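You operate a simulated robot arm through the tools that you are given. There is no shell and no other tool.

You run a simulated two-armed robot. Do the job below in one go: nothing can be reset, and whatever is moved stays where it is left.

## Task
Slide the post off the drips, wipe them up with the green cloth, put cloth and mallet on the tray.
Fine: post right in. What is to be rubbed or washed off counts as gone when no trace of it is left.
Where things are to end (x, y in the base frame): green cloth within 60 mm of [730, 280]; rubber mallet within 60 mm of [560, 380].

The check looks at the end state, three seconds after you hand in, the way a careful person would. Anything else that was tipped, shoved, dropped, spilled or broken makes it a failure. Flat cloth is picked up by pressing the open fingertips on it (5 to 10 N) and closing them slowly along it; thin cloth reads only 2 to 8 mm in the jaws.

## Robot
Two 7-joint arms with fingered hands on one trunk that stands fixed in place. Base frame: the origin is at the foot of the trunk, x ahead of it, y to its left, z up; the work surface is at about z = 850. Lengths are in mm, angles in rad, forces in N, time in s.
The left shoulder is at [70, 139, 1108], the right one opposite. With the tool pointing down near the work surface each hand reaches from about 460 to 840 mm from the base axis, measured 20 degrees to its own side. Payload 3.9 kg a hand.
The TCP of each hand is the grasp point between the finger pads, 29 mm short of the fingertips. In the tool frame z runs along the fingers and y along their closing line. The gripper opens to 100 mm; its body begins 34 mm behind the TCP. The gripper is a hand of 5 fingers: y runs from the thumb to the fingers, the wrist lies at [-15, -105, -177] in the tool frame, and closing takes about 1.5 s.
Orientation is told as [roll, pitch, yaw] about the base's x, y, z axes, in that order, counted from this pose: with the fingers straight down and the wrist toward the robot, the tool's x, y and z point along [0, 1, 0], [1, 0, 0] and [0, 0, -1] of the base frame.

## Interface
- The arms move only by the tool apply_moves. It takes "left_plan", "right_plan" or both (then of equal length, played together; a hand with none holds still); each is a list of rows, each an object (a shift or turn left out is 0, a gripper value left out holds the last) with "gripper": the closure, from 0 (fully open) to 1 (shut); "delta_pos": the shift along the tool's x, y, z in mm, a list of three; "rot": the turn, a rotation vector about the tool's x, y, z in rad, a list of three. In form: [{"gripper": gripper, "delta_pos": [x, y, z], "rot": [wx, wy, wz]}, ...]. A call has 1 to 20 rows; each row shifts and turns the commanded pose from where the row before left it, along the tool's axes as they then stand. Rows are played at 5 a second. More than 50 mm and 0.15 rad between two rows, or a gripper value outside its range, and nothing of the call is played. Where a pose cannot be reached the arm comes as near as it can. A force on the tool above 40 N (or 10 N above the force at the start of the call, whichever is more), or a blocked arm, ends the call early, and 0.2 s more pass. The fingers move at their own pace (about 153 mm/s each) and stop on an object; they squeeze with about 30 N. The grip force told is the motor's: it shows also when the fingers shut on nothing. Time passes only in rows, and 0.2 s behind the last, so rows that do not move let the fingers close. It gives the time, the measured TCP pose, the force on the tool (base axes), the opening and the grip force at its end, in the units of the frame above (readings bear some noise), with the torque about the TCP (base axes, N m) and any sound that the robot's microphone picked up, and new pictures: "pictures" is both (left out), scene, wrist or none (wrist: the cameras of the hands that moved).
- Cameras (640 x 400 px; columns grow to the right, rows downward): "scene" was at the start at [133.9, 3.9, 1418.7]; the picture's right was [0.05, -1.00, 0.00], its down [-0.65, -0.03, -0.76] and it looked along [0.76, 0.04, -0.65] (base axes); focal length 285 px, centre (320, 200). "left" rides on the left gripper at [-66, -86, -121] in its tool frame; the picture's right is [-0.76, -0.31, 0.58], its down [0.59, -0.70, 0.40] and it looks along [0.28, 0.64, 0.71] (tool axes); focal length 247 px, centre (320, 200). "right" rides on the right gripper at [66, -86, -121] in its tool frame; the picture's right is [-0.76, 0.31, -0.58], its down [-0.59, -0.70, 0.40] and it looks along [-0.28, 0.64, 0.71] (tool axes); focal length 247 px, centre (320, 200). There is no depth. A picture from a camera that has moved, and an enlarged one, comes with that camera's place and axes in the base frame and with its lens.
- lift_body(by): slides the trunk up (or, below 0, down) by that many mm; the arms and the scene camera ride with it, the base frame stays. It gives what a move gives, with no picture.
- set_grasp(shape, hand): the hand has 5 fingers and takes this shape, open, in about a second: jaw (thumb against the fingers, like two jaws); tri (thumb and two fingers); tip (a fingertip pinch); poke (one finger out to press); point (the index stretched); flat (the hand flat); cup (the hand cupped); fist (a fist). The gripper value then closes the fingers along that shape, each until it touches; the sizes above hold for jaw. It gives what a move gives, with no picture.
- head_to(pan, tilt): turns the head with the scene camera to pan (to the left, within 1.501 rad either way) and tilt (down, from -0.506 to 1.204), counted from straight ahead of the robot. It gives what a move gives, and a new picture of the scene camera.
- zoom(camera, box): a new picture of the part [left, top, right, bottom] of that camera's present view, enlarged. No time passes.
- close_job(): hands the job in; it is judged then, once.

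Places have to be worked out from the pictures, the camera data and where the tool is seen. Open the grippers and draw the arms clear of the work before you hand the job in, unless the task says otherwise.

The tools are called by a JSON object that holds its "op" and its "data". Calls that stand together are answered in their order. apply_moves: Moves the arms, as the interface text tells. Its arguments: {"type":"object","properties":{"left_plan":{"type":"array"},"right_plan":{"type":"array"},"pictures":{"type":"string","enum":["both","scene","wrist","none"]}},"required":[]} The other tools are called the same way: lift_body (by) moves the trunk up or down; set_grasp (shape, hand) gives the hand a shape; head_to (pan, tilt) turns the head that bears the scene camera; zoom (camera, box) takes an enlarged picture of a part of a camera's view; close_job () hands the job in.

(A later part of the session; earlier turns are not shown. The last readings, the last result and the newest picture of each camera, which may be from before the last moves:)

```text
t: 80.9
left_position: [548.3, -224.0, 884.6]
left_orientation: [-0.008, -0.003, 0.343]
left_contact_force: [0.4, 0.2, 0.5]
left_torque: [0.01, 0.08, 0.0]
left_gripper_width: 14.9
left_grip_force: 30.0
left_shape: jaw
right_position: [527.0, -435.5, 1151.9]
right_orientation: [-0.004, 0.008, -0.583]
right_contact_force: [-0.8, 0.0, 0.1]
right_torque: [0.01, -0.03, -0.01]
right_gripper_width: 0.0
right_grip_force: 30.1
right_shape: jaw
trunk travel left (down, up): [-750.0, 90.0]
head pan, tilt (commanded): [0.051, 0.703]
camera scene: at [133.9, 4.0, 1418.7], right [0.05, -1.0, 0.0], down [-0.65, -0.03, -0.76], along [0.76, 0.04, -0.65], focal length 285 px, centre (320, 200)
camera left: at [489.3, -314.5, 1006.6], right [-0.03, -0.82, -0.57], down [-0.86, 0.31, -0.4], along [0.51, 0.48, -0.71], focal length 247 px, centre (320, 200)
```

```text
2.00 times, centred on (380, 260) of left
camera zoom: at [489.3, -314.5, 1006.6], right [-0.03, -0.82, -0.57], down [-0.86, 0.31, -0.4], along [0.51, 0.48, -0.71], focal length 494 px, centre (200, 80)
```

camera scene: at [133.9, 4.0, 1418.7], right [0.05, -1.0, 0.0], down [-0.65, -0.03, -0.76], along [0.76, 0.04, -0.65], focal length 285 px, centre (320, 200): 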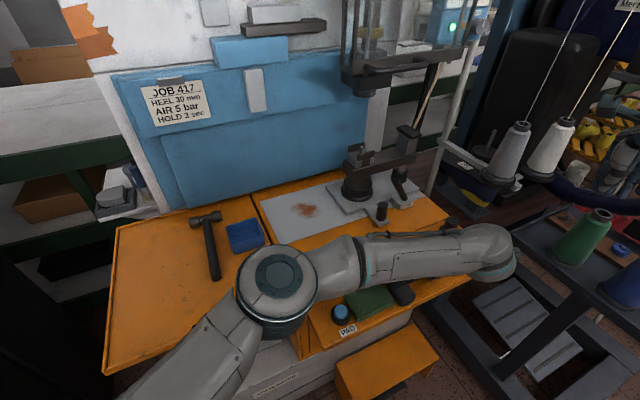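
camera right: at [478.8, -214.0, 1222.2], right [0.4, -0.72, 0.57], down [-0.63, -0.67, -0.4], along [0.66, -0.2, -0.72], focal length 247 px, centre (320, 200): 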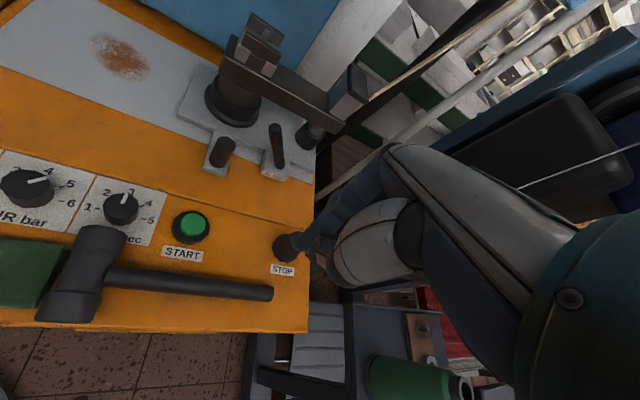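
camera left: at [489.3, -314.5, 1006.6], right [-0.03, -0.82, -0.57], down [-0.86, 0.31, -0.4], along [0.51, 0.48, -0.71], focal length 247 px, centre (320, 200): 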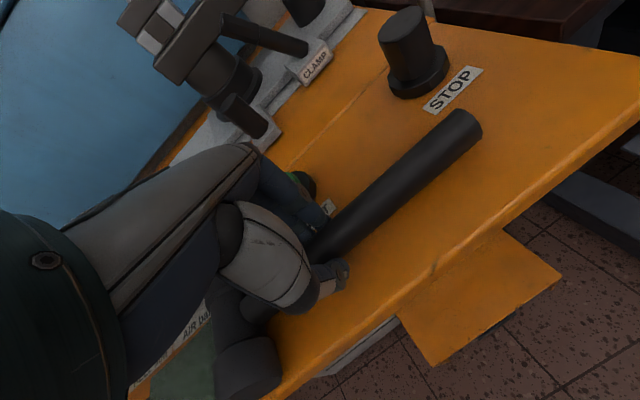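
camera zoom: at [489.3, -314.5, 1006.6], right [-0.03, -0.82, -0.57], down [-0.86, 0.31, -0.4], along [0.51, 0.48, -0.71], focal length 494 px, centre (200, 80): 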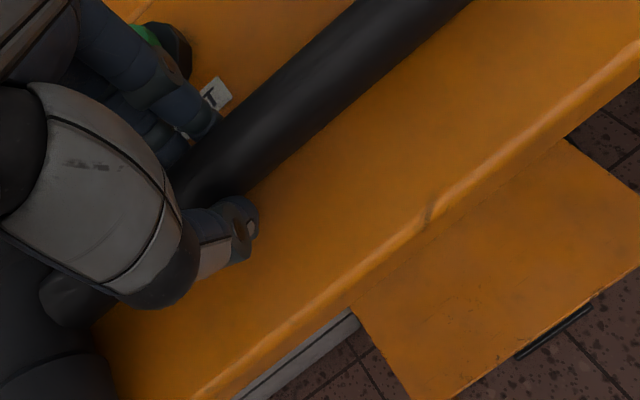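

The handle is gripped (30 N). I lift slowly straight up and check that the head follows without dragging the cloth.

{"op": "apply_moves", "data": {"left_plan": [{"gripper": 1.0, "delta_pos": [0, 0, -5]}, {"gripper": 1.0, "delta_pos": [0, 0, -8]}, {"gripper": 1.0, "delta_pos": [0, 0, -10]}, {"gripper": 1.0, "delta_pos": [0, 0, -12]}, {"gripper": 1.0, "delta_pos": [0, 0, -15]}, {"gripper": 1.0}], "pictures": "both"}}

{"op": "zoom", "data": {"camera": "left", "box": [120, 160, 520, 400]}}

{"op": "zoom", "data": {"camera": "scene", "box": [320, 230, 480, 330]}}

```text
t: 82.3
left_position: [550.0, -222.1, 933.3]
left_orientation: [-0.006, -0.005, 0.343]
left_contact_force: [0.0, -0.2, -4.6]
left_torque: [-0.18, -0.16, -0.04]
left_gripper_width: 14.5
left_grip_force: 29.8
left_shape: jaw
right_position: [527.6, -435.5, 1151.2]
right_orientation: [-0.003, 0.01, -0.583]
right_contact_force: [0.0, -0.2, 0.0]
right_torque: [-0.01, -0.02, 0.0]
right_gripper_width: 0.0
right_grip_force: 29.7
right_shape: jaw
trunk travel left (down, up): [-750.0, 90.0]
head pan, tilt (commanded): [0.051, 0.703]
camera scene: at [134.6, 3.7, 1418.6], right [0.05, -1.0, 0.0], down [-0.65, -0.03, -0.76], along [0.76, 0.04, -0.65], focal length 285 px, centre (320, 200)
camera left: at [490.8, -312.5, 1055.1], right [-0.03, -0.82, -0.57], down [-0.86, 0.32, -0.4], along [0.51, 0.48, -0.71], focal length 247 px, centre (320, 200)
```

scene: 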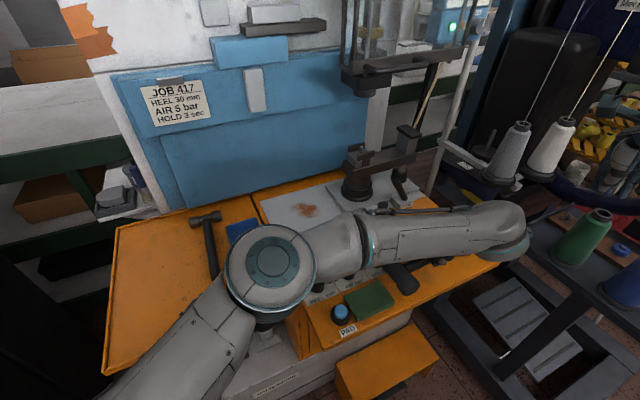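
left: 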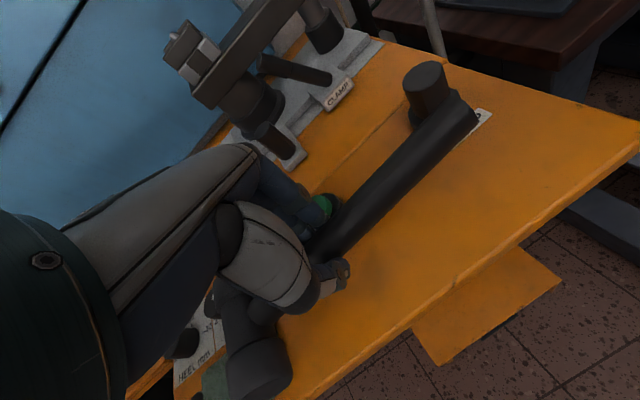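

```text
1.60 times, centred on (320, 280) of left
camera zoom: at [490.8, -312.5, 1055.1], right [-0.03, -0.82, -0.57], down [-0.86, 0.32, -0.4], along [0.51, 0.48, -0.71], focal length 395 px, centre (320, 72)
```

zoom: 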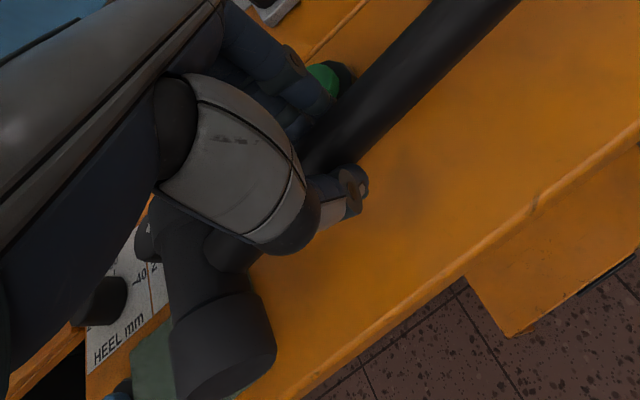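

```text
4.00 times, centred on (400, 280) of scene
camera zoom: at [134.6, 3.7, 1418.6], right [0.05, -1.0, 0.0], down [-0.65, -0.03, -0.76], along [0.76, 0.04, -0.65], focal length 1141 px, centre (0, -120)
```

zoom: 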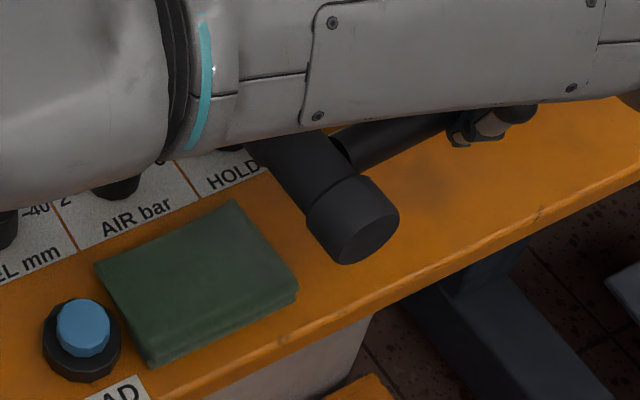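

The mallet (about 0.47 kg) is in hand, its balance point ≈42 mm behind the head centre, and the cloth lies undisturbed. I lift to z≈1000 and carry it left, in front of the machine.

{"op": "apply_moves", "data": {"left_plan": [{"gripper": 1.0, "delta_pos": [0, 0, -20]}, {"gripper": 1.0, "delta_pos": [0, 0, -25]}, {"gripper": 1.0, "delta_pos": [10, 4, -25]}, {"gripper": 1.0, "delta_pos": [25, 10, 0]}, {"gripper": 1.0, "delta_pos": [35, 14, 0]}, {"gripper": 1.0, "delta_pos": [38, 15, 0]}, {"gripper": 1.0, "delta_pos": [38, 15, 0]}, {"gripper": 1.0, "delta_pos": [38, 15, 0]}, {"gripper": 1.0, "delta_pos": [38, 15, 0]}, {"gripper": 1.0, "delta_pos": [38, 15, 0]}, {"gripper": 1.0, "delta_pos": [38, 15, 0]}, {"gripper": 1.0}], "pictures": "both"}}

```text
t: 84.9
left_position: [561.7, 96.6, 1003.4]
left_orientation: [-0.005, -0.003, 0.343]
left_contact_force: [0.5, -0.3, -3.4]
left_torque: [-0.15, -0.05, 0.02]
left_gripper_width: 14.3
left_grip_force: 30.5
left_shape: jaw
right_position: [528.4, -436.9, 1151.0]
right_orientation: [-0.001, 0.008, -0.583]
right_contact_force: [0.3, 0.2, -0.5]
right_torque: [0.01, 0.01, 0.03]
right_gripper_width: 0.2
right_grip_force: 29.8
right_shape: jaw
trunk travel left (down, up): [-750.0, 90.0]
head pan, tilt (commanded): [0.051, 0.703]
camera scene: at [134.7, 2.9, 1418.6], right [0.05, -1.0, 0.0], down [-0.65, -0.03, -0.76], along [0.76, 0.04, -0.65], focal length 285 px, centre (320, 200)
camera left: at [503.0, 5.6, 1125.3], right [-0.03, -0.82, -0.57], down [-0.86, 0.32, -0.4], along [0.51, 0.48, -0.71], focal length 247 px, centre (320, 200)
```

scene: 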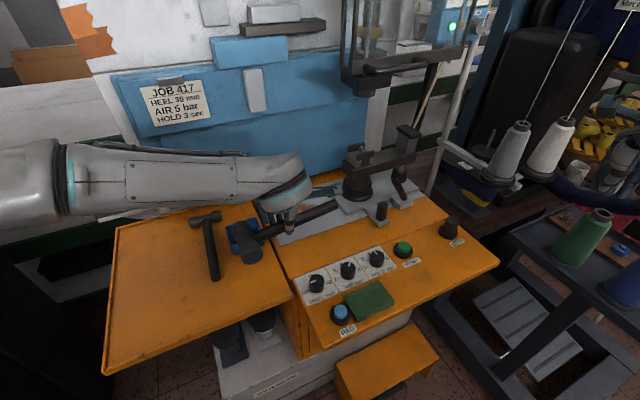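
left: 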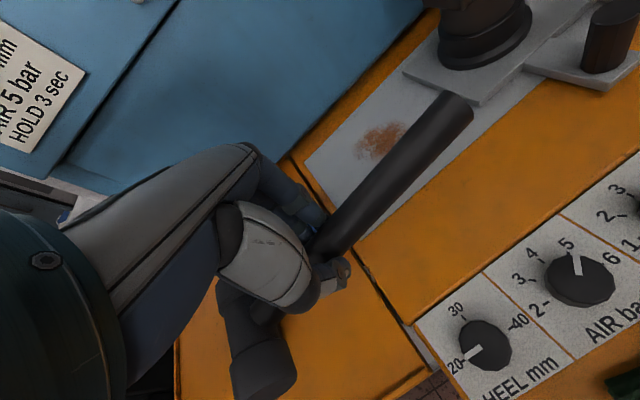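

Still firmly held. Now I swing the mallet round to point away from the robot (parallel to the hammer) while moving over the tray's free area left of the hammer.

{"op": "apply_moves", "data": {"left_plan": [{"gripper": 1.0, "delta_pos": [23.2, 11.7, 0], "rot": [0, 0, -0.132]}, {"gripper": 1.0, "delta_pos": [21.5, 14.7, 0], "rot": [0, 0, -0.132]}, {"gripper": 1.0, "delta_pos": [19.3, 17.4, 0], "rot": [0, 0, -0.132]}, {"gripper": 1.0, "delta_pos": [16.9, 19.8, 0], "rot": [0, 0, -0.132]}, {"gripper": 1.0, "delta_pos": [14.1, 21.8, 0], "rot": [0, 0, -0.132]}, {"gripper": 1.0, "delta_pos": [11.1, 23.5, 0], "rot": [0, 0, -0.132]}, {"gripper": 1.0, "delta_pos": [7.9, 24.8, 0], "rot": [0, 0, -0.132]}, {"gripper": 1.0, "delta_pos": [4.6, 25.6, 0], "rot": [0, 0, -0.132]}, {"gripper": 1.0, "delta_pos": [1.2, 26, 0], "rot": [0, 0, -0.132]}, {"gripper": 1.0, "delta_pos": [-2.2, 25.9, 0], "rot": [0, 0, -0.132]}, {"gripper": 1.0, "delta_pos": [-5.6, 25.4, 0], "rot": [0, 0, -0.132]}, {"gripper": 1.0, "delta_pos": [-8.9, 24.4, 0], "rot": [0, 0, -0.132]}, {"gripper": 1.0}, {"gripper": 1.0}], "pictures": "both"}}

{"op": "zoom", "data": {"camera": "scene", "box": [90, 150, 330, 300]}}

```text
t: 87.9
left_position: [598.4, 409.6, 1003.1]
left_orientation: [-0.002, 0.007, 1.93]
left_contact_force: [0.1, -0.2, -3.3]
left_torque: [0.1, -0.16, -0.02]
left_gripper_width: 14.5
left_grip_force: 29.9
left_shape: jaw
right_position: [525.8, -435.6, 1150.5]
right_orientation: [-0.004, 0.007, -0.583]
right_contact_force: [-0.9, -0.2, -0.3]
right_torque: [0.04, 0.0, -0.01]
right_gripper_width: 0.0
right_grip_force: 30.0
right_shape: jaw
trunk travel left (down, up): [-750.0, 90.0]
head pan, tilt (commanded): [0.051, 0.703]
camera scene: at [134.5, 4.4, 1418.6], right [0.05, -1.0, 0.0], down [-0.65, -0.03, -0.76], along [0.76, 0.04, -0.65], focal length 285 px, centre (320, 200)
camera left: at [689.7, 352.2, 1124.2], right [0.82, -0.03, -0.57], down [-0.3, -0.87, -0.4], along [-0.49, 0.5, -0.72], focal length 247 px, centre (320, 200)
```

scene: 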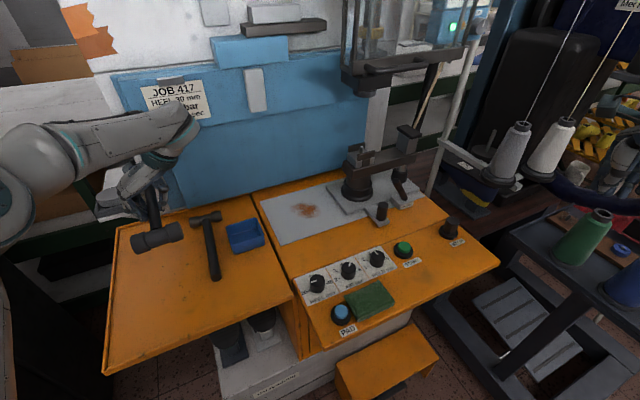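
left: 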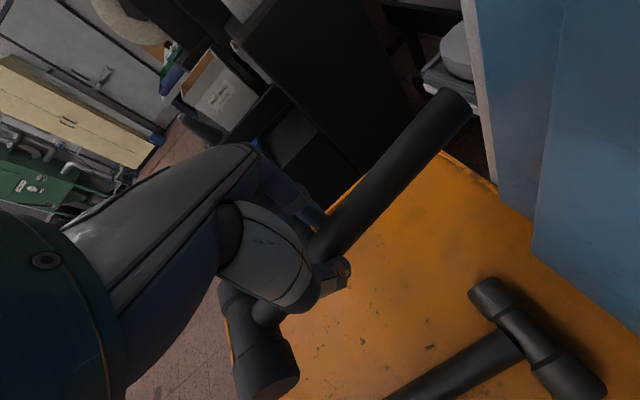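

```text
2.67 times, centred on (210, 225) of scene
camera zoom: at [134.5, 4.4, 1418.6], right [0.05, -1.0, 0.0], down [-0.65, -0.03, -0.76], along [0.76, 0.04, -0.65], focal length 760 px, centre (613, 133)
```

zoom: 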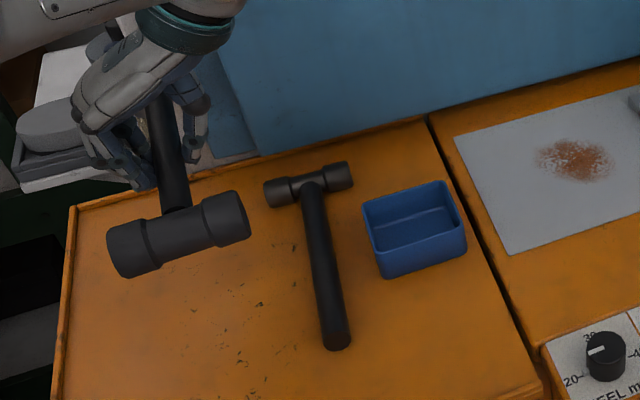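

The mallet is over the free area, parallel to the hammer; I estimate its head would land near [514, 367]. The handle end comes close to the tray's back edge, so I zoom to check the rim there.

{"op": "zoom", "data": {"camera": "left", "box": [320, 60, 560, 260]}}

{"op": "zoom", "data": {"camera": "scene", "box": [100, 180, 228, 260]}}

```text
2.00 times, centred on (440, 160) of left
camera zoom: at [689.7, 352.2, 1124.2], right [0.82, -0.03, -0.57], down [-0.3, -0.87, -0.4], along [-0.49, 0.5, -0.72], focal length 494 px, centre (80, 280)
```

zoom: 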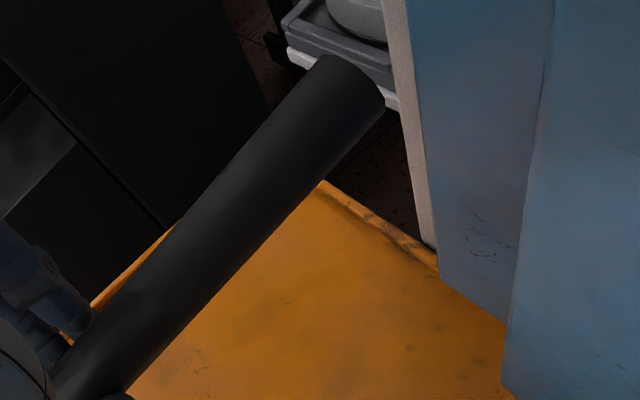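

```text
5.00 times, centred on (164, 220) of scene
camera zoom: at [134.5, 4.4, 1418.6], right [0.05, -1.0, 0.0], down [-0.65, -0.03, -0.76], along [0.76, 0.04, -0.65], focal length 1426 px, centre (1100, 100)
```

zoom: 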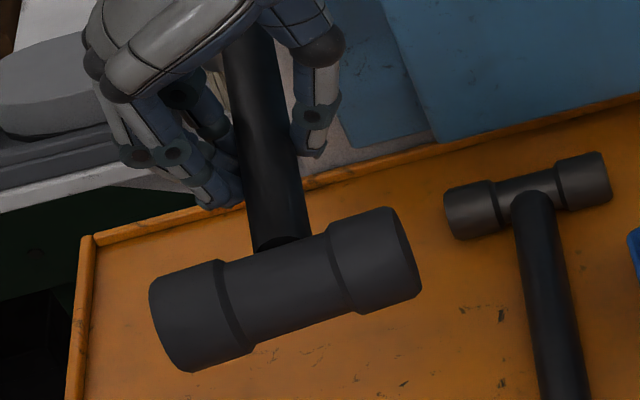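

The tray has a narrow rim at its back, and the handle end would come too close. I shift about 12 mm toward me and turn the mallet slightly left, then lower it to just above the tray.

{"op": "apply_moves", "data": {"left_plan": [{"gripper": 1.0, "delta_pos": [4, 5, 0], "rot": [0, 0, -0.1]}, {"gripper": 1.0, "delta_pos": [4, 5, 0], "rot": [0, 0, -0.1]}, {"gripper": 1.0}, {"gripper": 1.0, "delta_pos": [0, 0, 25]}, {"gripper": 1.0, "delta_pos": [0, 0, 25]}, {"gripper": 1.0, "delta_pos": [0, 0, 25]}, {"gripper": 1.0, "delta_pos": [0, 0, 15]}, {"gripper": 1.0}], "pictures": "both"}}

{"op": "zoom", "data": {"camera": "scene", "box": [90, 170, 290, 295]}}

{"op": "zoom", "data": {"camera": "left", "box": [240, 60, 640, 310]}}

```text
t: 89.7
left_position: [588.6, 415.2, 909.2]
left_orientation: [0.0, 0.007, 2.128]
left_contact_force: [-0.1, 0.6, -3.5]
left_torque: [0.08, -0.09, 0.0]
left_gripper_width: 14.4
left_grip_force: 30.2
left_shape: jaw
right_position: [527.6, -436.3, 1152.4]
right_orientation: [-0.005, 0.007, -0.584]
right_contact_force: [0.5, -0.2, 0.2]
right_torque: [0.0, -0.01, 0.04]
right_gripper_width: 0.0
right_grip_force: 29.5
right_shape: jaw
trunk travel left (down, up): [-750.0, 90.0]
head pan, tilt (commanded): [0.051, 0.703]
camera scene: at [134.1, 4.0, 1418.7], right [0.05, -1.0, 0.0], down [-0.65, -0.03, -0.76], along [0.76, 0.04, -0.65], focal length 285 px, centre (320, 200)
camera left: at [688.9, 376.9, 1031.5], right [0.81, 0.14, -0.57], down [-0.13, -0.91, -0.39], along [-0.58, 0.39, -0.72], focal length 247 px, centre (320, 200)
```

scene: 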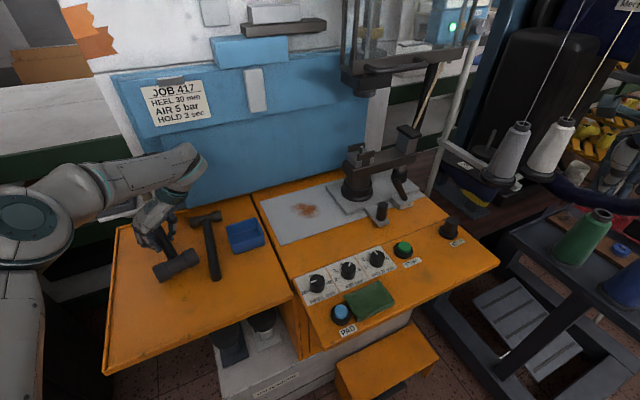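
left: 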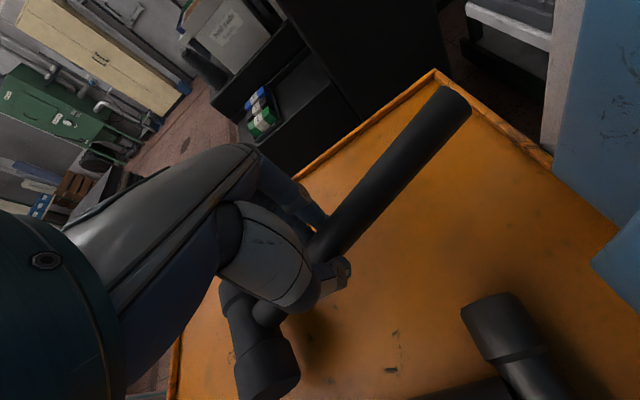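

```text
3.20 times, centred on (190, 232) of scene
camera zoom: at [134.1, 4.0, 1418.7], right [0.05, -1.0, 0.0], down [-0.65, -0.03, -0.76], along [0.76, 0.04, -0.65], focal length 913 px, centre (736, 96)
```

zoom: 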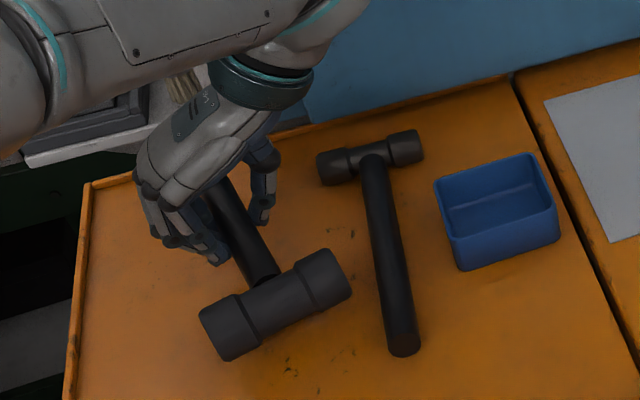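

```text
1.60 times, centred on (440, 185) of left
camera zoom: at [688.9, 376.9, 1031.5], right [0.81, 0.14, -0.57], down [-0.13, -0.91, -0.39], along [-0.58, 0.39, -0.72], focal length 395 px, centre (128, 224)
```

zoom: 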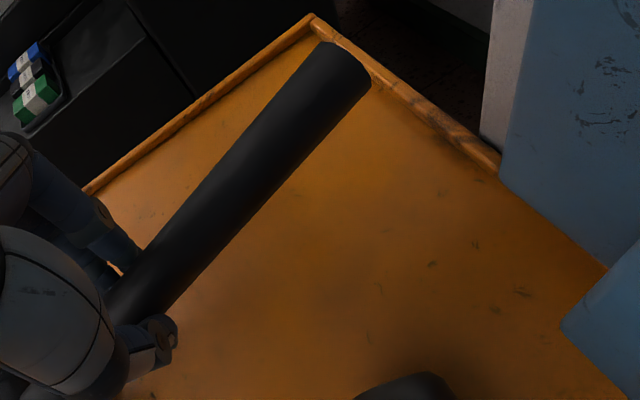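

The handle end clears the rim by roughly 9 mm and the head is well clear of the hammer. I nudge 3 mm back and lower gently until the tray takes the weight.

{"op": "apply_moves", "data": {"left_plan": [{"gripper": 1.0, "delta_pos": [-3, 0, 5]}, {"gripper": 1.0, "delta_pos": [0, 0, 6]}, {"gripper": 1.0, "delta_pos": [0, 0, 5]}, {"gripper": 1.0, "delta_pos": [0, 0, 3]}, {"gripper": 1.0, "delta_pos": [0, 0, 2]}, {"gripper": 1.0}], "pictures": "wrist"}}

```text
t: 91.1
left_position: [591.0, 415.4, 891.0]
left_orientation: [-0.001, 0.008, 2.128]
left_contact_force: [-0.1, 0.9, -0.5]
left_torque: [0.03, -0.02, -0.03]
left_gripper_width: 14.3
left_grip_force: 29.8
left_shape: jaw
right_position: [526.8, -436.8, 1152.0]
right_orientation: [-0.003, 0.006, -0.582]
right_contact_force: [-0.6, 0.3, -0.5]
right_torque: [-0.01, -0.03, -0.02]
right_gripper_width: 0.0
right_grip_force: 30.1
right_shape: jaw
trunk travel left (down, up): [-750.0, 90.0]
head pan, tilt (commanded): [0.051, 0.703]
camera left: at [691.4, 376.7, 1012.6], right [0.81, 0.14, -0.57], down [-0.13, -0.91, -0.39], along [-0.58, 0.39, -0.72], focal length 247 px, centre (320, 200)
```

left: 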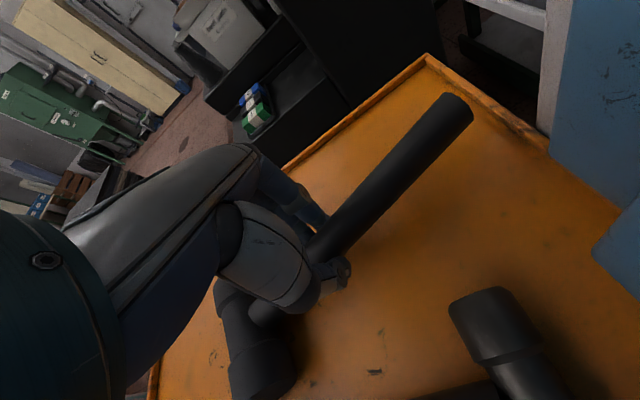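

The tray now carries most of the weight. I lower 4 mm more and open gently to 40 mm, then check.

{"op": "apply_moves", "data": {"left_plan": [{"gripper": 1.0, "delta_pos": [0, 0, 2]}, {"gripper": 1.0, "delta_pos": [0, 0, 2]}, {"gripper": 0.85}, {"gripper": 0.75}, {"gripper": 0.65}, {"gripper": 0.58}, {"gripper": 0.58}], "pictures": "both"}}

{"op": "zoom", "data": {"camera": "scene", "box": [90, 170, 290, 295]}}

{"op": "zoom", "data": {"camera": "left", "box": [200, 40, 600, 400]}}

```text
t: 92.7
left_position: [589.2, 415.2, 884.7]
left_orientation: [-0.002, 0.007, 2.128]
left_contact_force: [-0.6, 0.0, 0.5]
left_torque: [0.0, 0.0, 0.01]
left_gripper_width: 42.0
left_grip_force: 0.0
left_shape: jaw
right_position: [525.9, -436.6, 1152.9]
right_orientation: [-0.003, 0.007, -0.583]
right_contact_force: [-0.2, 0.2, 0.0]
right_torque: [-0.01, 0.01, -0.01]
right_gripper_width: 0.0
right_grip_force: 30.2
right_shape: jaw
trunk travel left (down, up): [-750.0, 90.0]
head pan, tilt (commanded): [0.051, 0.703]
camera scene: at [133.9, 3.9, 1418.7], right [0.05, -1.0, 0.0], down [-0.65, -0.03, -0.76], along [0.76, 0.04, -0.65], focal length 285 px, centre (320, 200)
camera left: at [690.7, 376.4, 1008.0], right [0.81, 0.14, -0.57], down [-0.13, -0.91, -0.39], along [-0.58, 0.39, -0.72], focal length 247 px, centre (320, 200)
```

scene: 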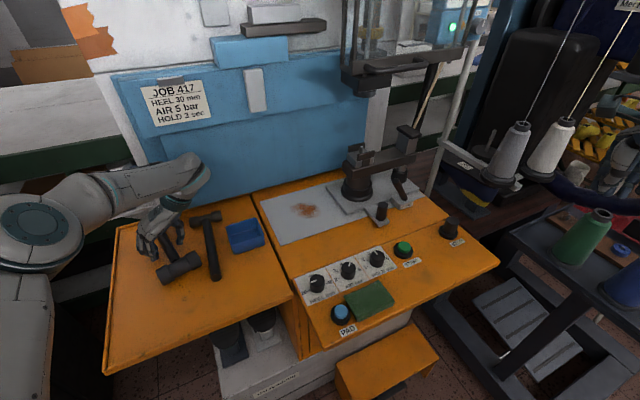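
left: 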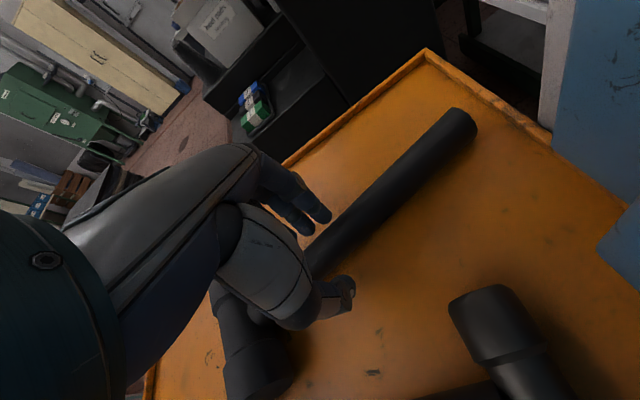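

```text
3.20 times, centred on (190, 232) of scene
camera zoom: at [133.9, 3.9, 1418.7], right [0.05, -1.0, 0.0], down [-0.65, -0.03, -0.76], along [0.76, 0.04, -0.65], focal length 913 px, centre (736, 96)
```

zoom: 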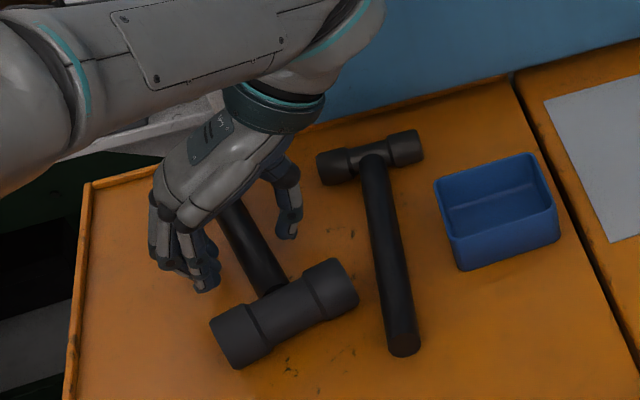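

```text
1.11 times, centred on (400, 220) of left
camera zoom: at [690.7, 376.4, 1008.0], right [0.81, 0.14, -0.57], down [-0.13, -0.91, -0.39], along [-0.58, 0.39, -0.72], focal length 274 px, centre (231, 178)
```

zoom: 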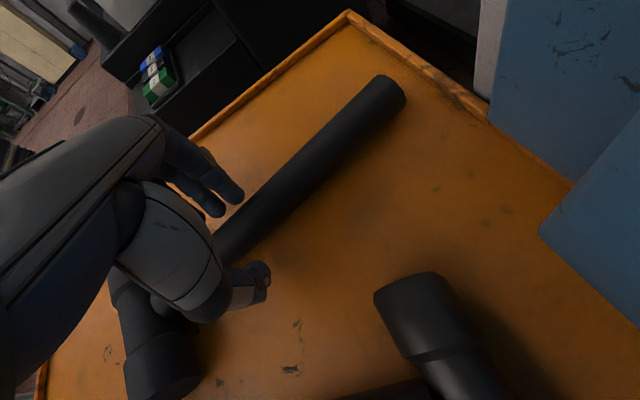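

The mallet rests on the tray: head about [516, 350], end about [677, 492], balance point within about 15 mm of the target. I raise the hand straight up and away, turning back to a normal yaw.

{"op": "apply_moves", "data": {"left_plan": [{"gripper": 0.58, "delta_pos": [0, 0, -10]}, {"gripper": 0.58, "delta_pos": [0, 0, -20]}, {"gripper": 0.58, "delta_pos": [0, 0, -30]}, {"gripper": 0.58, "delta_pos": [0, 0, -40]}, {"gripper": 0.58, "delta_pos": [0, 0, -40]}, {"gripper": 0.58, "delta_pos": [0, 0, -40]}, {"gripper": 0.58, "rot": [0, 0, 0.14]}, {"gripper": 0.58, "rot": [0, 0, 0.14]}, {"gripper": 0.58, "rot": [0, 0, 0.14]}, {"gripper": 0.58, "rot": [0, 0, 0.14]}, {"gripper": 0.58, "rot": [0, 0, 0.14]}, {"gripper": 0.58, "rot": [0, 0, 0.14]}, {"gripper": 0.58, "rot": [0, 0, 0.14]}, {"gripper": 0.58, "rot": [0, 0, 0.14]}, {"gripper": 0.58, "rot": [0, 0, 0.14]}, {"gripper": 0.58, "rot": [0, 0, 0.14]}, {"gripper": 0.58, "rot": [0, 0, 0.14]}, {"gripper": 0.58, "rot": [0, 0, 0.14]}, {"gripper": 0.58}], "pictures": "both"}}

{"op": "zoom", "data": {"camera": "scene", "box": [90, 170, 330, 320]}}

{"op": "zoom", "data": {"camera": "scene", "box": [320, 250, 448, 330]}}

```text
t: 96.7
left_position: [587.8, 414.4, 1065.9]
left_orientation: [-0.006, -0.004, 0.447]
left_contact_force: [1.1, -0.4, -0.7]
left_torque: [-0.02, 0.02, 0.04]
left_gripper_width: 41.6
left_grip_force: 0.1
left_shape: jaw
right_position: [526.5, -436.9, 1151.0]
right_orientation: [-0.002, 0.007, -0.582]
right_contact_force: [0.2, 0.2, -0.5]
right_torque: [-0.01, 0.0, 0.0]
right_gripper_width: 0.1
right_grip_force: 29.9
right_shape: jaw
trunk travel left (down, up): [-750.0, 90.0]
head pan, tilt (commanded): [0.051, 0.703]
camera scene: at [134.0, 3.5, 1418.7], right [0.05, -1.0, 0.0], down [-0.65, -0.03, -0.76], along [0.76, 0.04, -0.65], focal length 285 px, centre (320, 200)
camera left: at [539.2, 318.2, 1187.8], right [0.05, -0.82, -0.57], down [-0.89, 0.23, -0.4], along [0.46, 0.53, -0.71], focal length 247 px, centre (320, 200)
```

scene: 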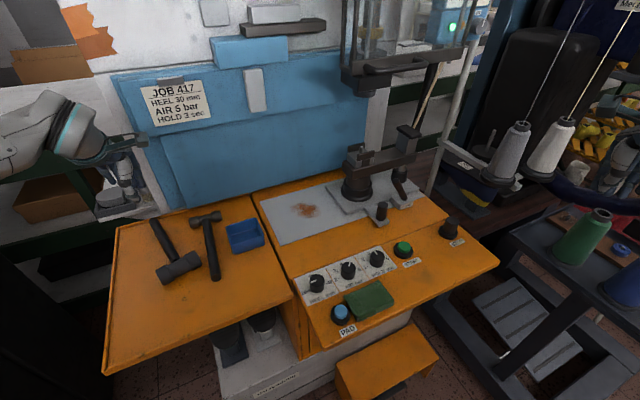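
left: 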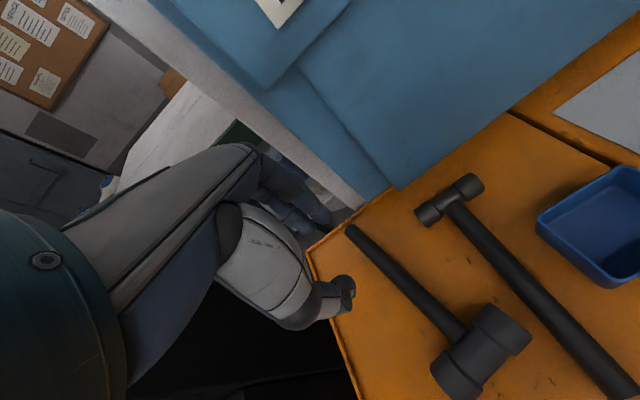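

```text
2.67 times, centred on (210, 245) of scene
camera zoom: at [134.0, 3.5, 1418.7], right [0.05, -1.0, 0.0], down [-0.65, -0.03, -0.76], along [0.76, 0.04, -0.65], focal length 760 px, centre (613, 80)
```

zoom: 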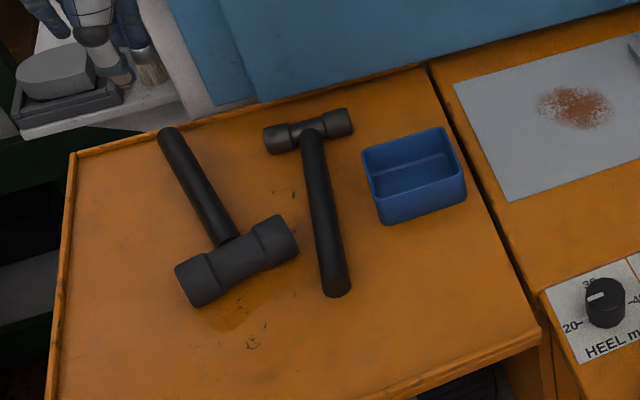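

```text
5.00 times, centred on (384, 290) of scene
camera zoom: at [134.0, 3.5, 1418.7], right [0.05, -1.0, 0.0], down [-0.65, -0.03, -0.76], along [0.76, 0.04, -0.65], focal length 1426 px, centre (0, -250)
```

zoom: 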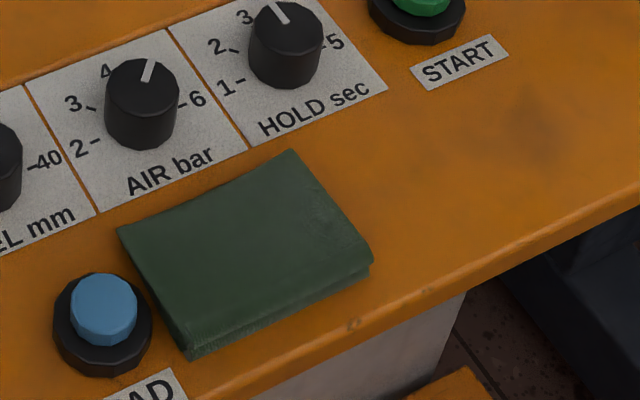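

The mallet lies well on the tray; the cloth is untouched at centre about [467, -83], roughly 90 × 55 mm. I bring the left hand (opening 50 mm) above the cloth for the pick-up.

{"op": "apply_moves", "data": {"left_plan": [{"gripper": 0.5, "delta_pos": [-20, -17, 0]}, {"gripper": 0.5, "delta_pos": [-30.5, -25, 5]}, {"gripper": 0.5, "delta_pos": [-30.5, -25, 5]}, {"gripper": 0.5, "delta_pos": [-30.5, -25, 5]}, {"gripper": 0.5, "delta_pos": [-30.5, -25, 5]}, {"gripper": 0.5, "delta_pos": [-30.5, -25, 5]}, {"gripper": 0.5, "delta_pos": [-30.5, -25, 5]}, {"gripper": 0.5, "delta_pos": [-30.5, -25, 5]}, {"gripper": 0.5, "delta_pos": [-30.5, -25, 5]}, {"gripper": 0.5, "delta_pos": [-30.5, -25, 5]}, {"gripper": 0.5, "delta_pos": [-30.5, -25, 5]}, {"gripper": 0.5, "delta_pos": [-30.5, -25, 5]}, {"gripper": 0.5, "delta_pos": [-30.5, -25, 5]}, {"gripper": 0.5, "delta_pos": [-10, -7, 5]}, {"gripper": 0.5}], "pictures": "both"}}

{"op": "zoom", "data": {"camera": "left", "box": [180, 160, 500, 360]}}

```text
t: 99.9
left_position: [465.2, -81.3, 1001.3]
left_orientation: [-0.008, -0.002, 0.449]
left_contact_force: [0.0, 0.1, -0.2]
left_torque: [0.01, 0.04, -0.01]
left_gripper_width: 49.9
left_grip_force: 0.0
left_shape: jaw
right_position: [525.7, -437.0, 1153.3]
right_orientation: [-0.003, 0.008, -0.582]
right_contact_force: [-0.4, 0.7, -0.5]
right_torque: [-0.04, 0.01, 0.02]
right_gripper_width: 0.0
right_grip_force: 30.3
right_shape: jaw
trunk travel left (down, up): [-750.0, 90.0]
head pan, tilt (commanded): [0.051, 0.703]
camera scene: at [133.8, 4.0, 1418.7], right [0.05, -1.0, 0.0], down [-0.65, -0.03, -0.76], along [0.76, 0.04, -0.65], focal length 285 px, centre (320, 200)
camera left: at [417.0, -178.2, 1124.1], right [0.05, -0.82, -0.57], down [-0.89, 0.22, -0.4], along [0.46, 0.53, -0.71], focal length 247 px, centre (320, 200)
```

scene: 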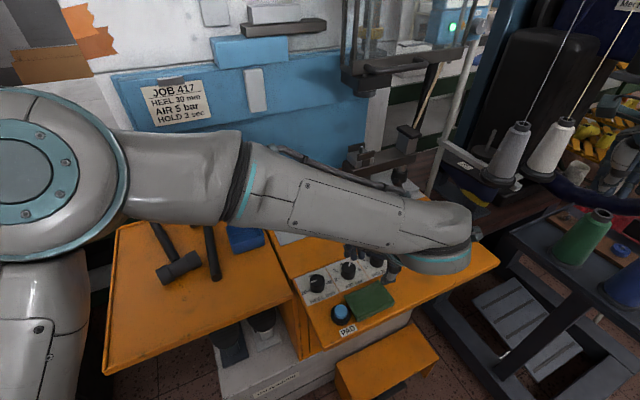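
left: 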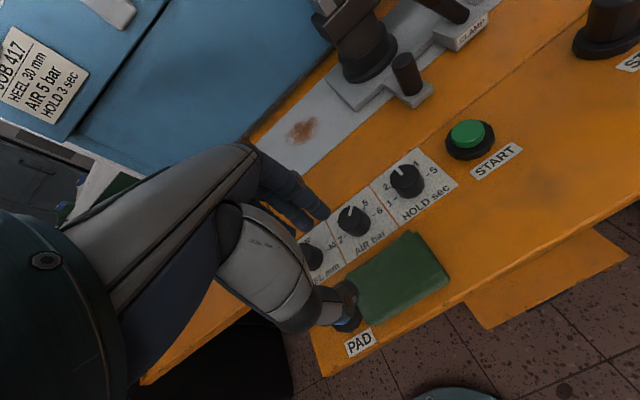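

```text
2.00 times, centred on (340, 260) of left
camera zoom: at [417.0, -178.2, 1124.1], right [0.05, -0.82, -0.57], down [-0.89, 0.22, -0.4], along [0.46, 0.53, -0.71], focal length 494 px, centre (280, 80)
```

zoom: 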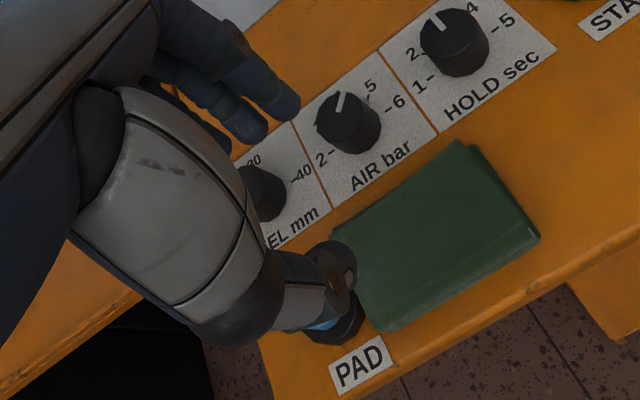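

The cloth's corners triangulate to a centre of about [468, -84]. I descend over it to just above its top and check that the thumb stays away from PAD.

{"op": "apply_moves", "data": {"left_plan": [{"gripper": 0.5, "delta_pos": [-4, 1, 15]}, {"gripper": 0.5, "delta_pos": [0, 0, 25]}, {"gripper": 0.5, "delta_pos": [0, 0, 25]}, {"gripper": 0.5, "delta_pos": [0, 0, 20]}, {"gripper": 0.5, "delta_pos": [0, 0, 10]}, {"gripper": 0.5}], "pictures": "both"}}

{"op": "zoom", "data": {"camera": "left", "box": [180, 160, 500, 360]}}

{"op": "zoom", "data": {"camera": "scene", "box": [300, 250, 428, 330]}}

```text
t: 101.3
left_position: [471.4, -86.9, 909.7]
left_orientation: [-0.008, -0.002, 0.449]
left_contact_force: [0.4, 0.6, -0.4]
left_torque: [-0.01, 0.0, 0.0]
left_gripper_width: 49.7
left_grip_force: 0.1
left_shape: jaw
right_position: [526.1, -435.7, 1151.0]
right_orientation: [-0.004, 0.007, -0.582]
right_contact_force: [-0.3, 0.4, 1.4]
right_torque: [-0.01, -0.01, 0.04]
right_gripper_width: 0.1
right_grip_force: 30.0
right_shape: jaw
trunk travel left (down, up): [-750.0, 90.0]
head pan, tilt (commanded): [0.051, 0.703]
camera scene: at [133.9, 4.0, 1418.7], right [0.05, -1.0, 0.0], down [-0.65, -0.03, -0.76], along [0.76, 0.04, -0.65], focal length 285 px, centre (320, 200)
camera left: at [421.9, -183.0, 1030.1], right [0.05, -0.82, -0.57], down [-0.89, 0.22, -0.4], along [0.46, 0.53, -0.71], focal length 247 px, centre (320, 200)
```

scene: 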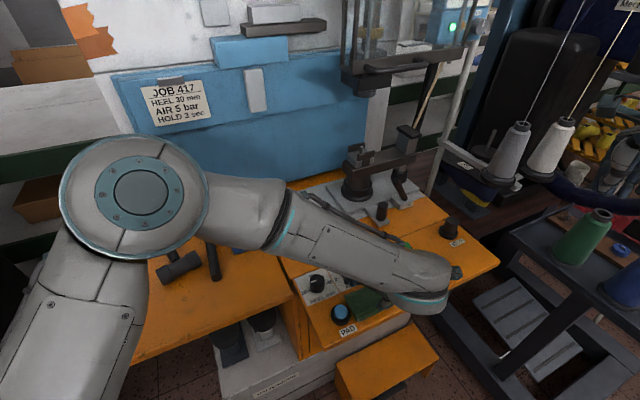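
left: 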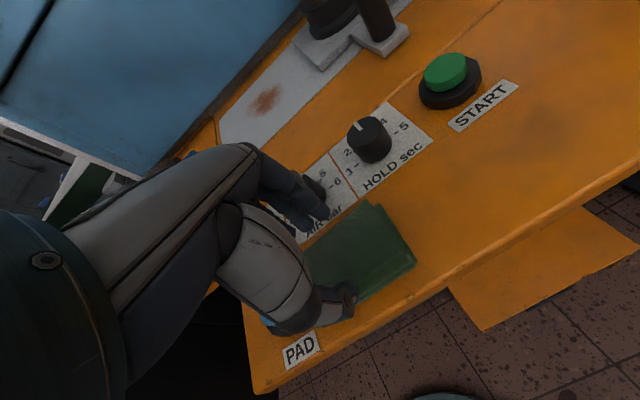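

```text
2.00 times, centred on (340, 260) of left
camera zoom: at [421.9, -183.0, 1030.1], right [0.05, -0.82, -0.57], down [-0.89, 0.22, -0.4], along [0.46, 0.53, -0.71], focal length 494 px, centre (280, 80)
```

zoom: 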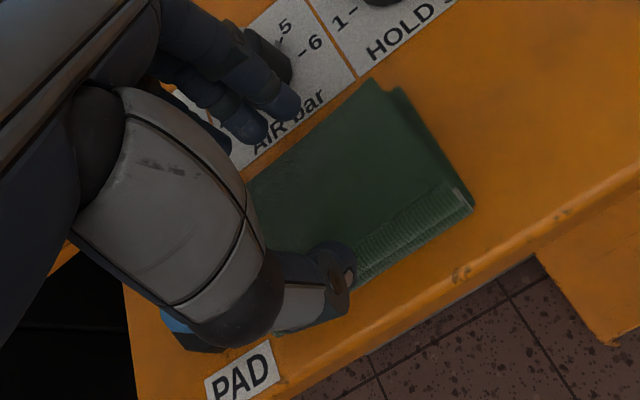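

```text
5.00 times, centred on (364, 290) of scene
camera zoom: at [133.9, 4.0, 1418.7], right [0.05, -1.0, 0.0], down [-0.65, -0.03, -0.76], along [0.76, 0.04, -0.65], focal length 1426 px, centre (100, -250)
```

zoom: 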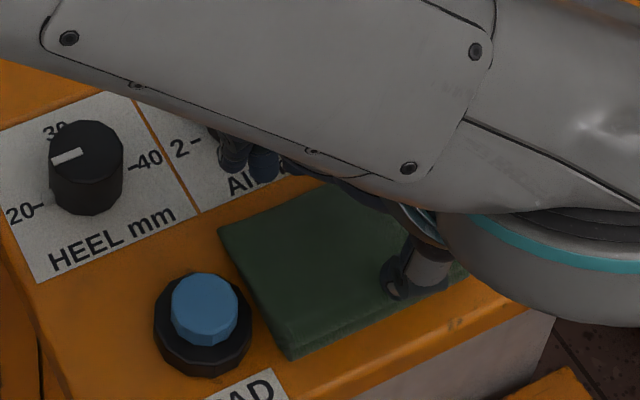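

With 50 mm opening the fingertips would land at the cloth's very edges (u 349 and 413), so I narrow to about 32 mm and lower gently until the tips press on the cloth.

{"op": "apply_moves", "data": {"left_plan": [{"gripper": 0.68, "delta_pos": [0, -2, 0]}, {"gripper": 0.68}, {"gripper": 0.68, "delta_pos": [0, 0, 8]}, {"gripper": 0.68, "delta_pos": [0, 0, 5]}, {"gripper": 0.68, "delta_pos": [0, 0, 3]}, {"gripper": 0.68}], "pictures": "wrist"}}

{"op": "zoom", "data": {"camera": "left", "box": [180, 160, 500, 360]}}

```text
t: 102.7
left_position: [470.8, -85.5, 894.7]
left_orientation: [-0.012, -0.006, 0.45]
left_contact_force: [11.3, 3.3, 33.0]
left_torque: [0.55, -0.41, -0.15]
left_gripper_width: 13.2
left_grip_force: 30.1
left_shape: jaw
right_position: [525.1, -434.3, 1154.4]
right_orientation: [-0.003, 0.006, -0.582]
right_contact_force: [-0.4, 0.1, -0.1]
right_torque: [0.0, -0.03, -0.03]
right_gripper_width: 0.2
right_grip_force: 30.7
right_shape: jaw
trunk travel left (down, up): [-750.0, 90.0]
head pan, tilt (commanded): [0.051, 0.703]
camera left: at [420.5, -182.0, 1017.1], right [0.06, -0.82, -0.57], down [-0.88, 0.22, -0.41], along [0.46, 0.53, -0.71], focal length 247 px, centre (320, 200)
```

left: 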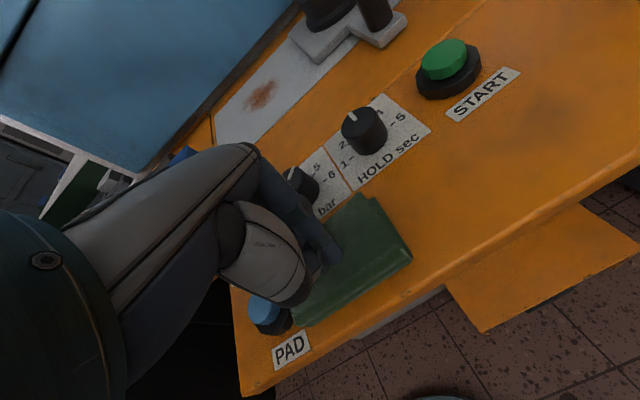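

```text
2.00 times, centred on (340, 260) of left
camera zoom: at [420.5, -182.0, 1017.1], right [0.06, -0.82, -0.57], down [-0.88, 0.22, -0.41], along [0.46, 0.53, -0.71], focal length 494 px, centre (280, 80)
```

zoom: 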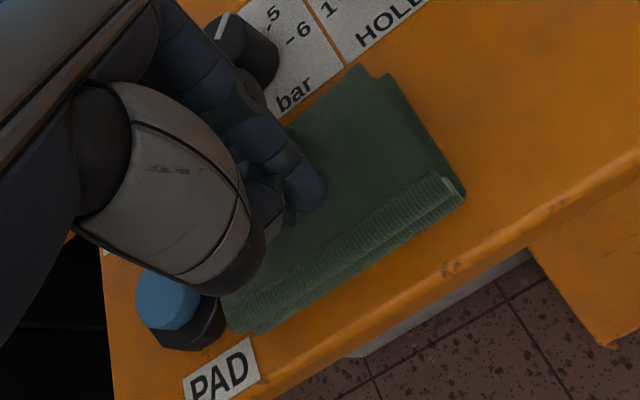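

The tips hit harder than intended (33 N) and folded inward to 13 mm. I back up a few millimetres right away and re-read.

{"op": "apply_moves", "data": {"left_plan": [{"gripper": 0.68, "delta_pos": [0, 0, -4]}, {"gripper": 0.68, "delta_pos": [0, 0, -2]}, {"gripper": 0.68}], "pictures": "both"}}

{"op": "zoom", "data": {"camera": "left", "box": [180, 160, 500, 360]}}

{"op": "zoom", "data": {"camera": "scene", "box": [300, 250, 428, 330]}}

```text
t: 103.5
left_position: [466.5, -86.2, 896.6]
left_orientation: [-0.006, 0.0, 0.446]
left_contact_force: [1.9, 2.1, 8.6]
left_torque: [0.15, -0.14, -0.02]
left_gripper_width: 10.6
left_grip_force: 29.6
left_shape: jaw
right_position: [526.4, -435.9, 1150.5]
right_orientation: [-0.001, 0.008, -0.584]
right_contact_force: [0.0, 0.3, -0.4]
right_torque: [0.0, 0.0, 0.02]
right_gripper_width: 0.0
right_grip_force: 29.7
right_shape: jaw
trunk travel left (down, up): [-750.0, 90.0]
head pan, tilt (commanded): [0.051, 0.703]
camera scene: at [133.4, 4.5, 1418.6], right [0.05, -1.0, 0.0], down [-0.65, -0.03, -0.76], along [0.76, 0.04, -0.65], focal length 285 px, centre (320, 200)
camera left: at [418.7, -183.6, 1019.5], right [0.05, -0.82, -0.57], down [-0.89, 0.23, -0.4], along [0.46, 0.53, -0.71], focal length 247 px, centre (320, 200)
```

scene: 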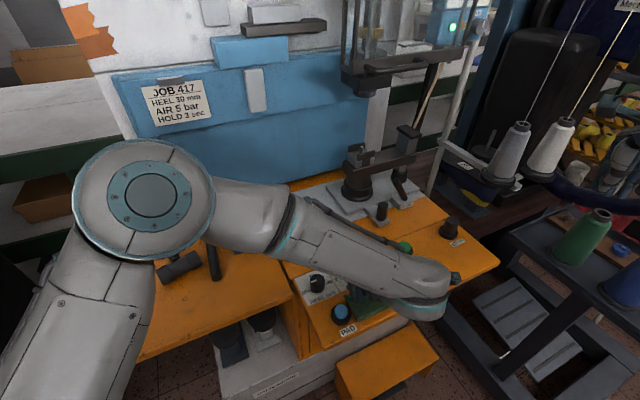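
left: 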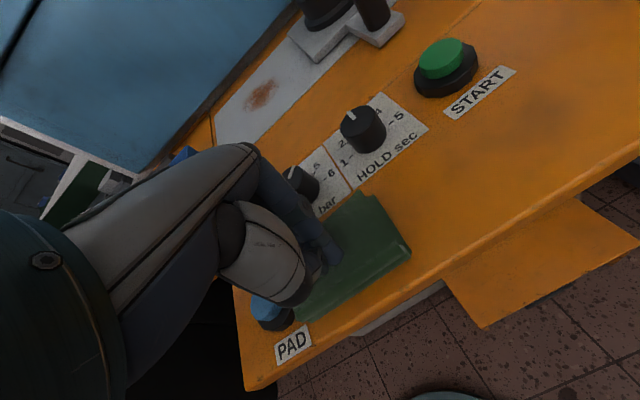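

```text
2.00 times, centred on (340, 260) of left
camera zoom: at [418.7, -183.6, 1019.5], right [0.05, -0.82, -0.57], down [-0.89, 0.23, -0.4], along [0.46, 0.53, -0.71], focal length 494 px, centre (280, 80)
```

zoom: 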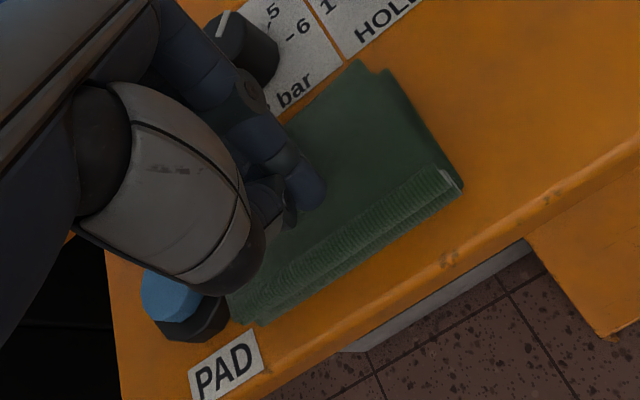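

```text
5.00 times, centred on (364, 290) of scene
camera zoom: at [133.4, 4.5, 1418.6], right [0.05, -1.0, 0.0], down [-0.65, -0.03, -0.76], along [0.76, 0.04, -0.65], focal length 1426 px, centre (100, -250)
```

zoom: 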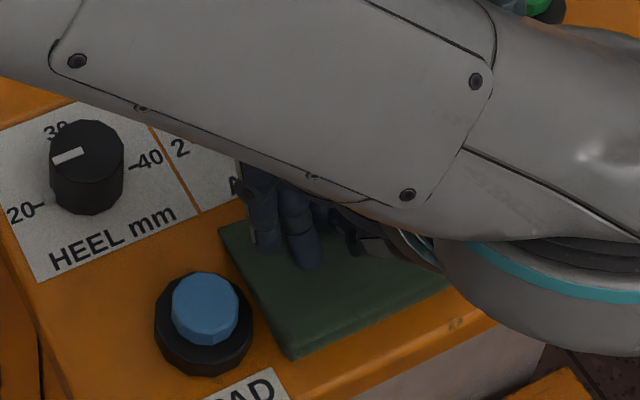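

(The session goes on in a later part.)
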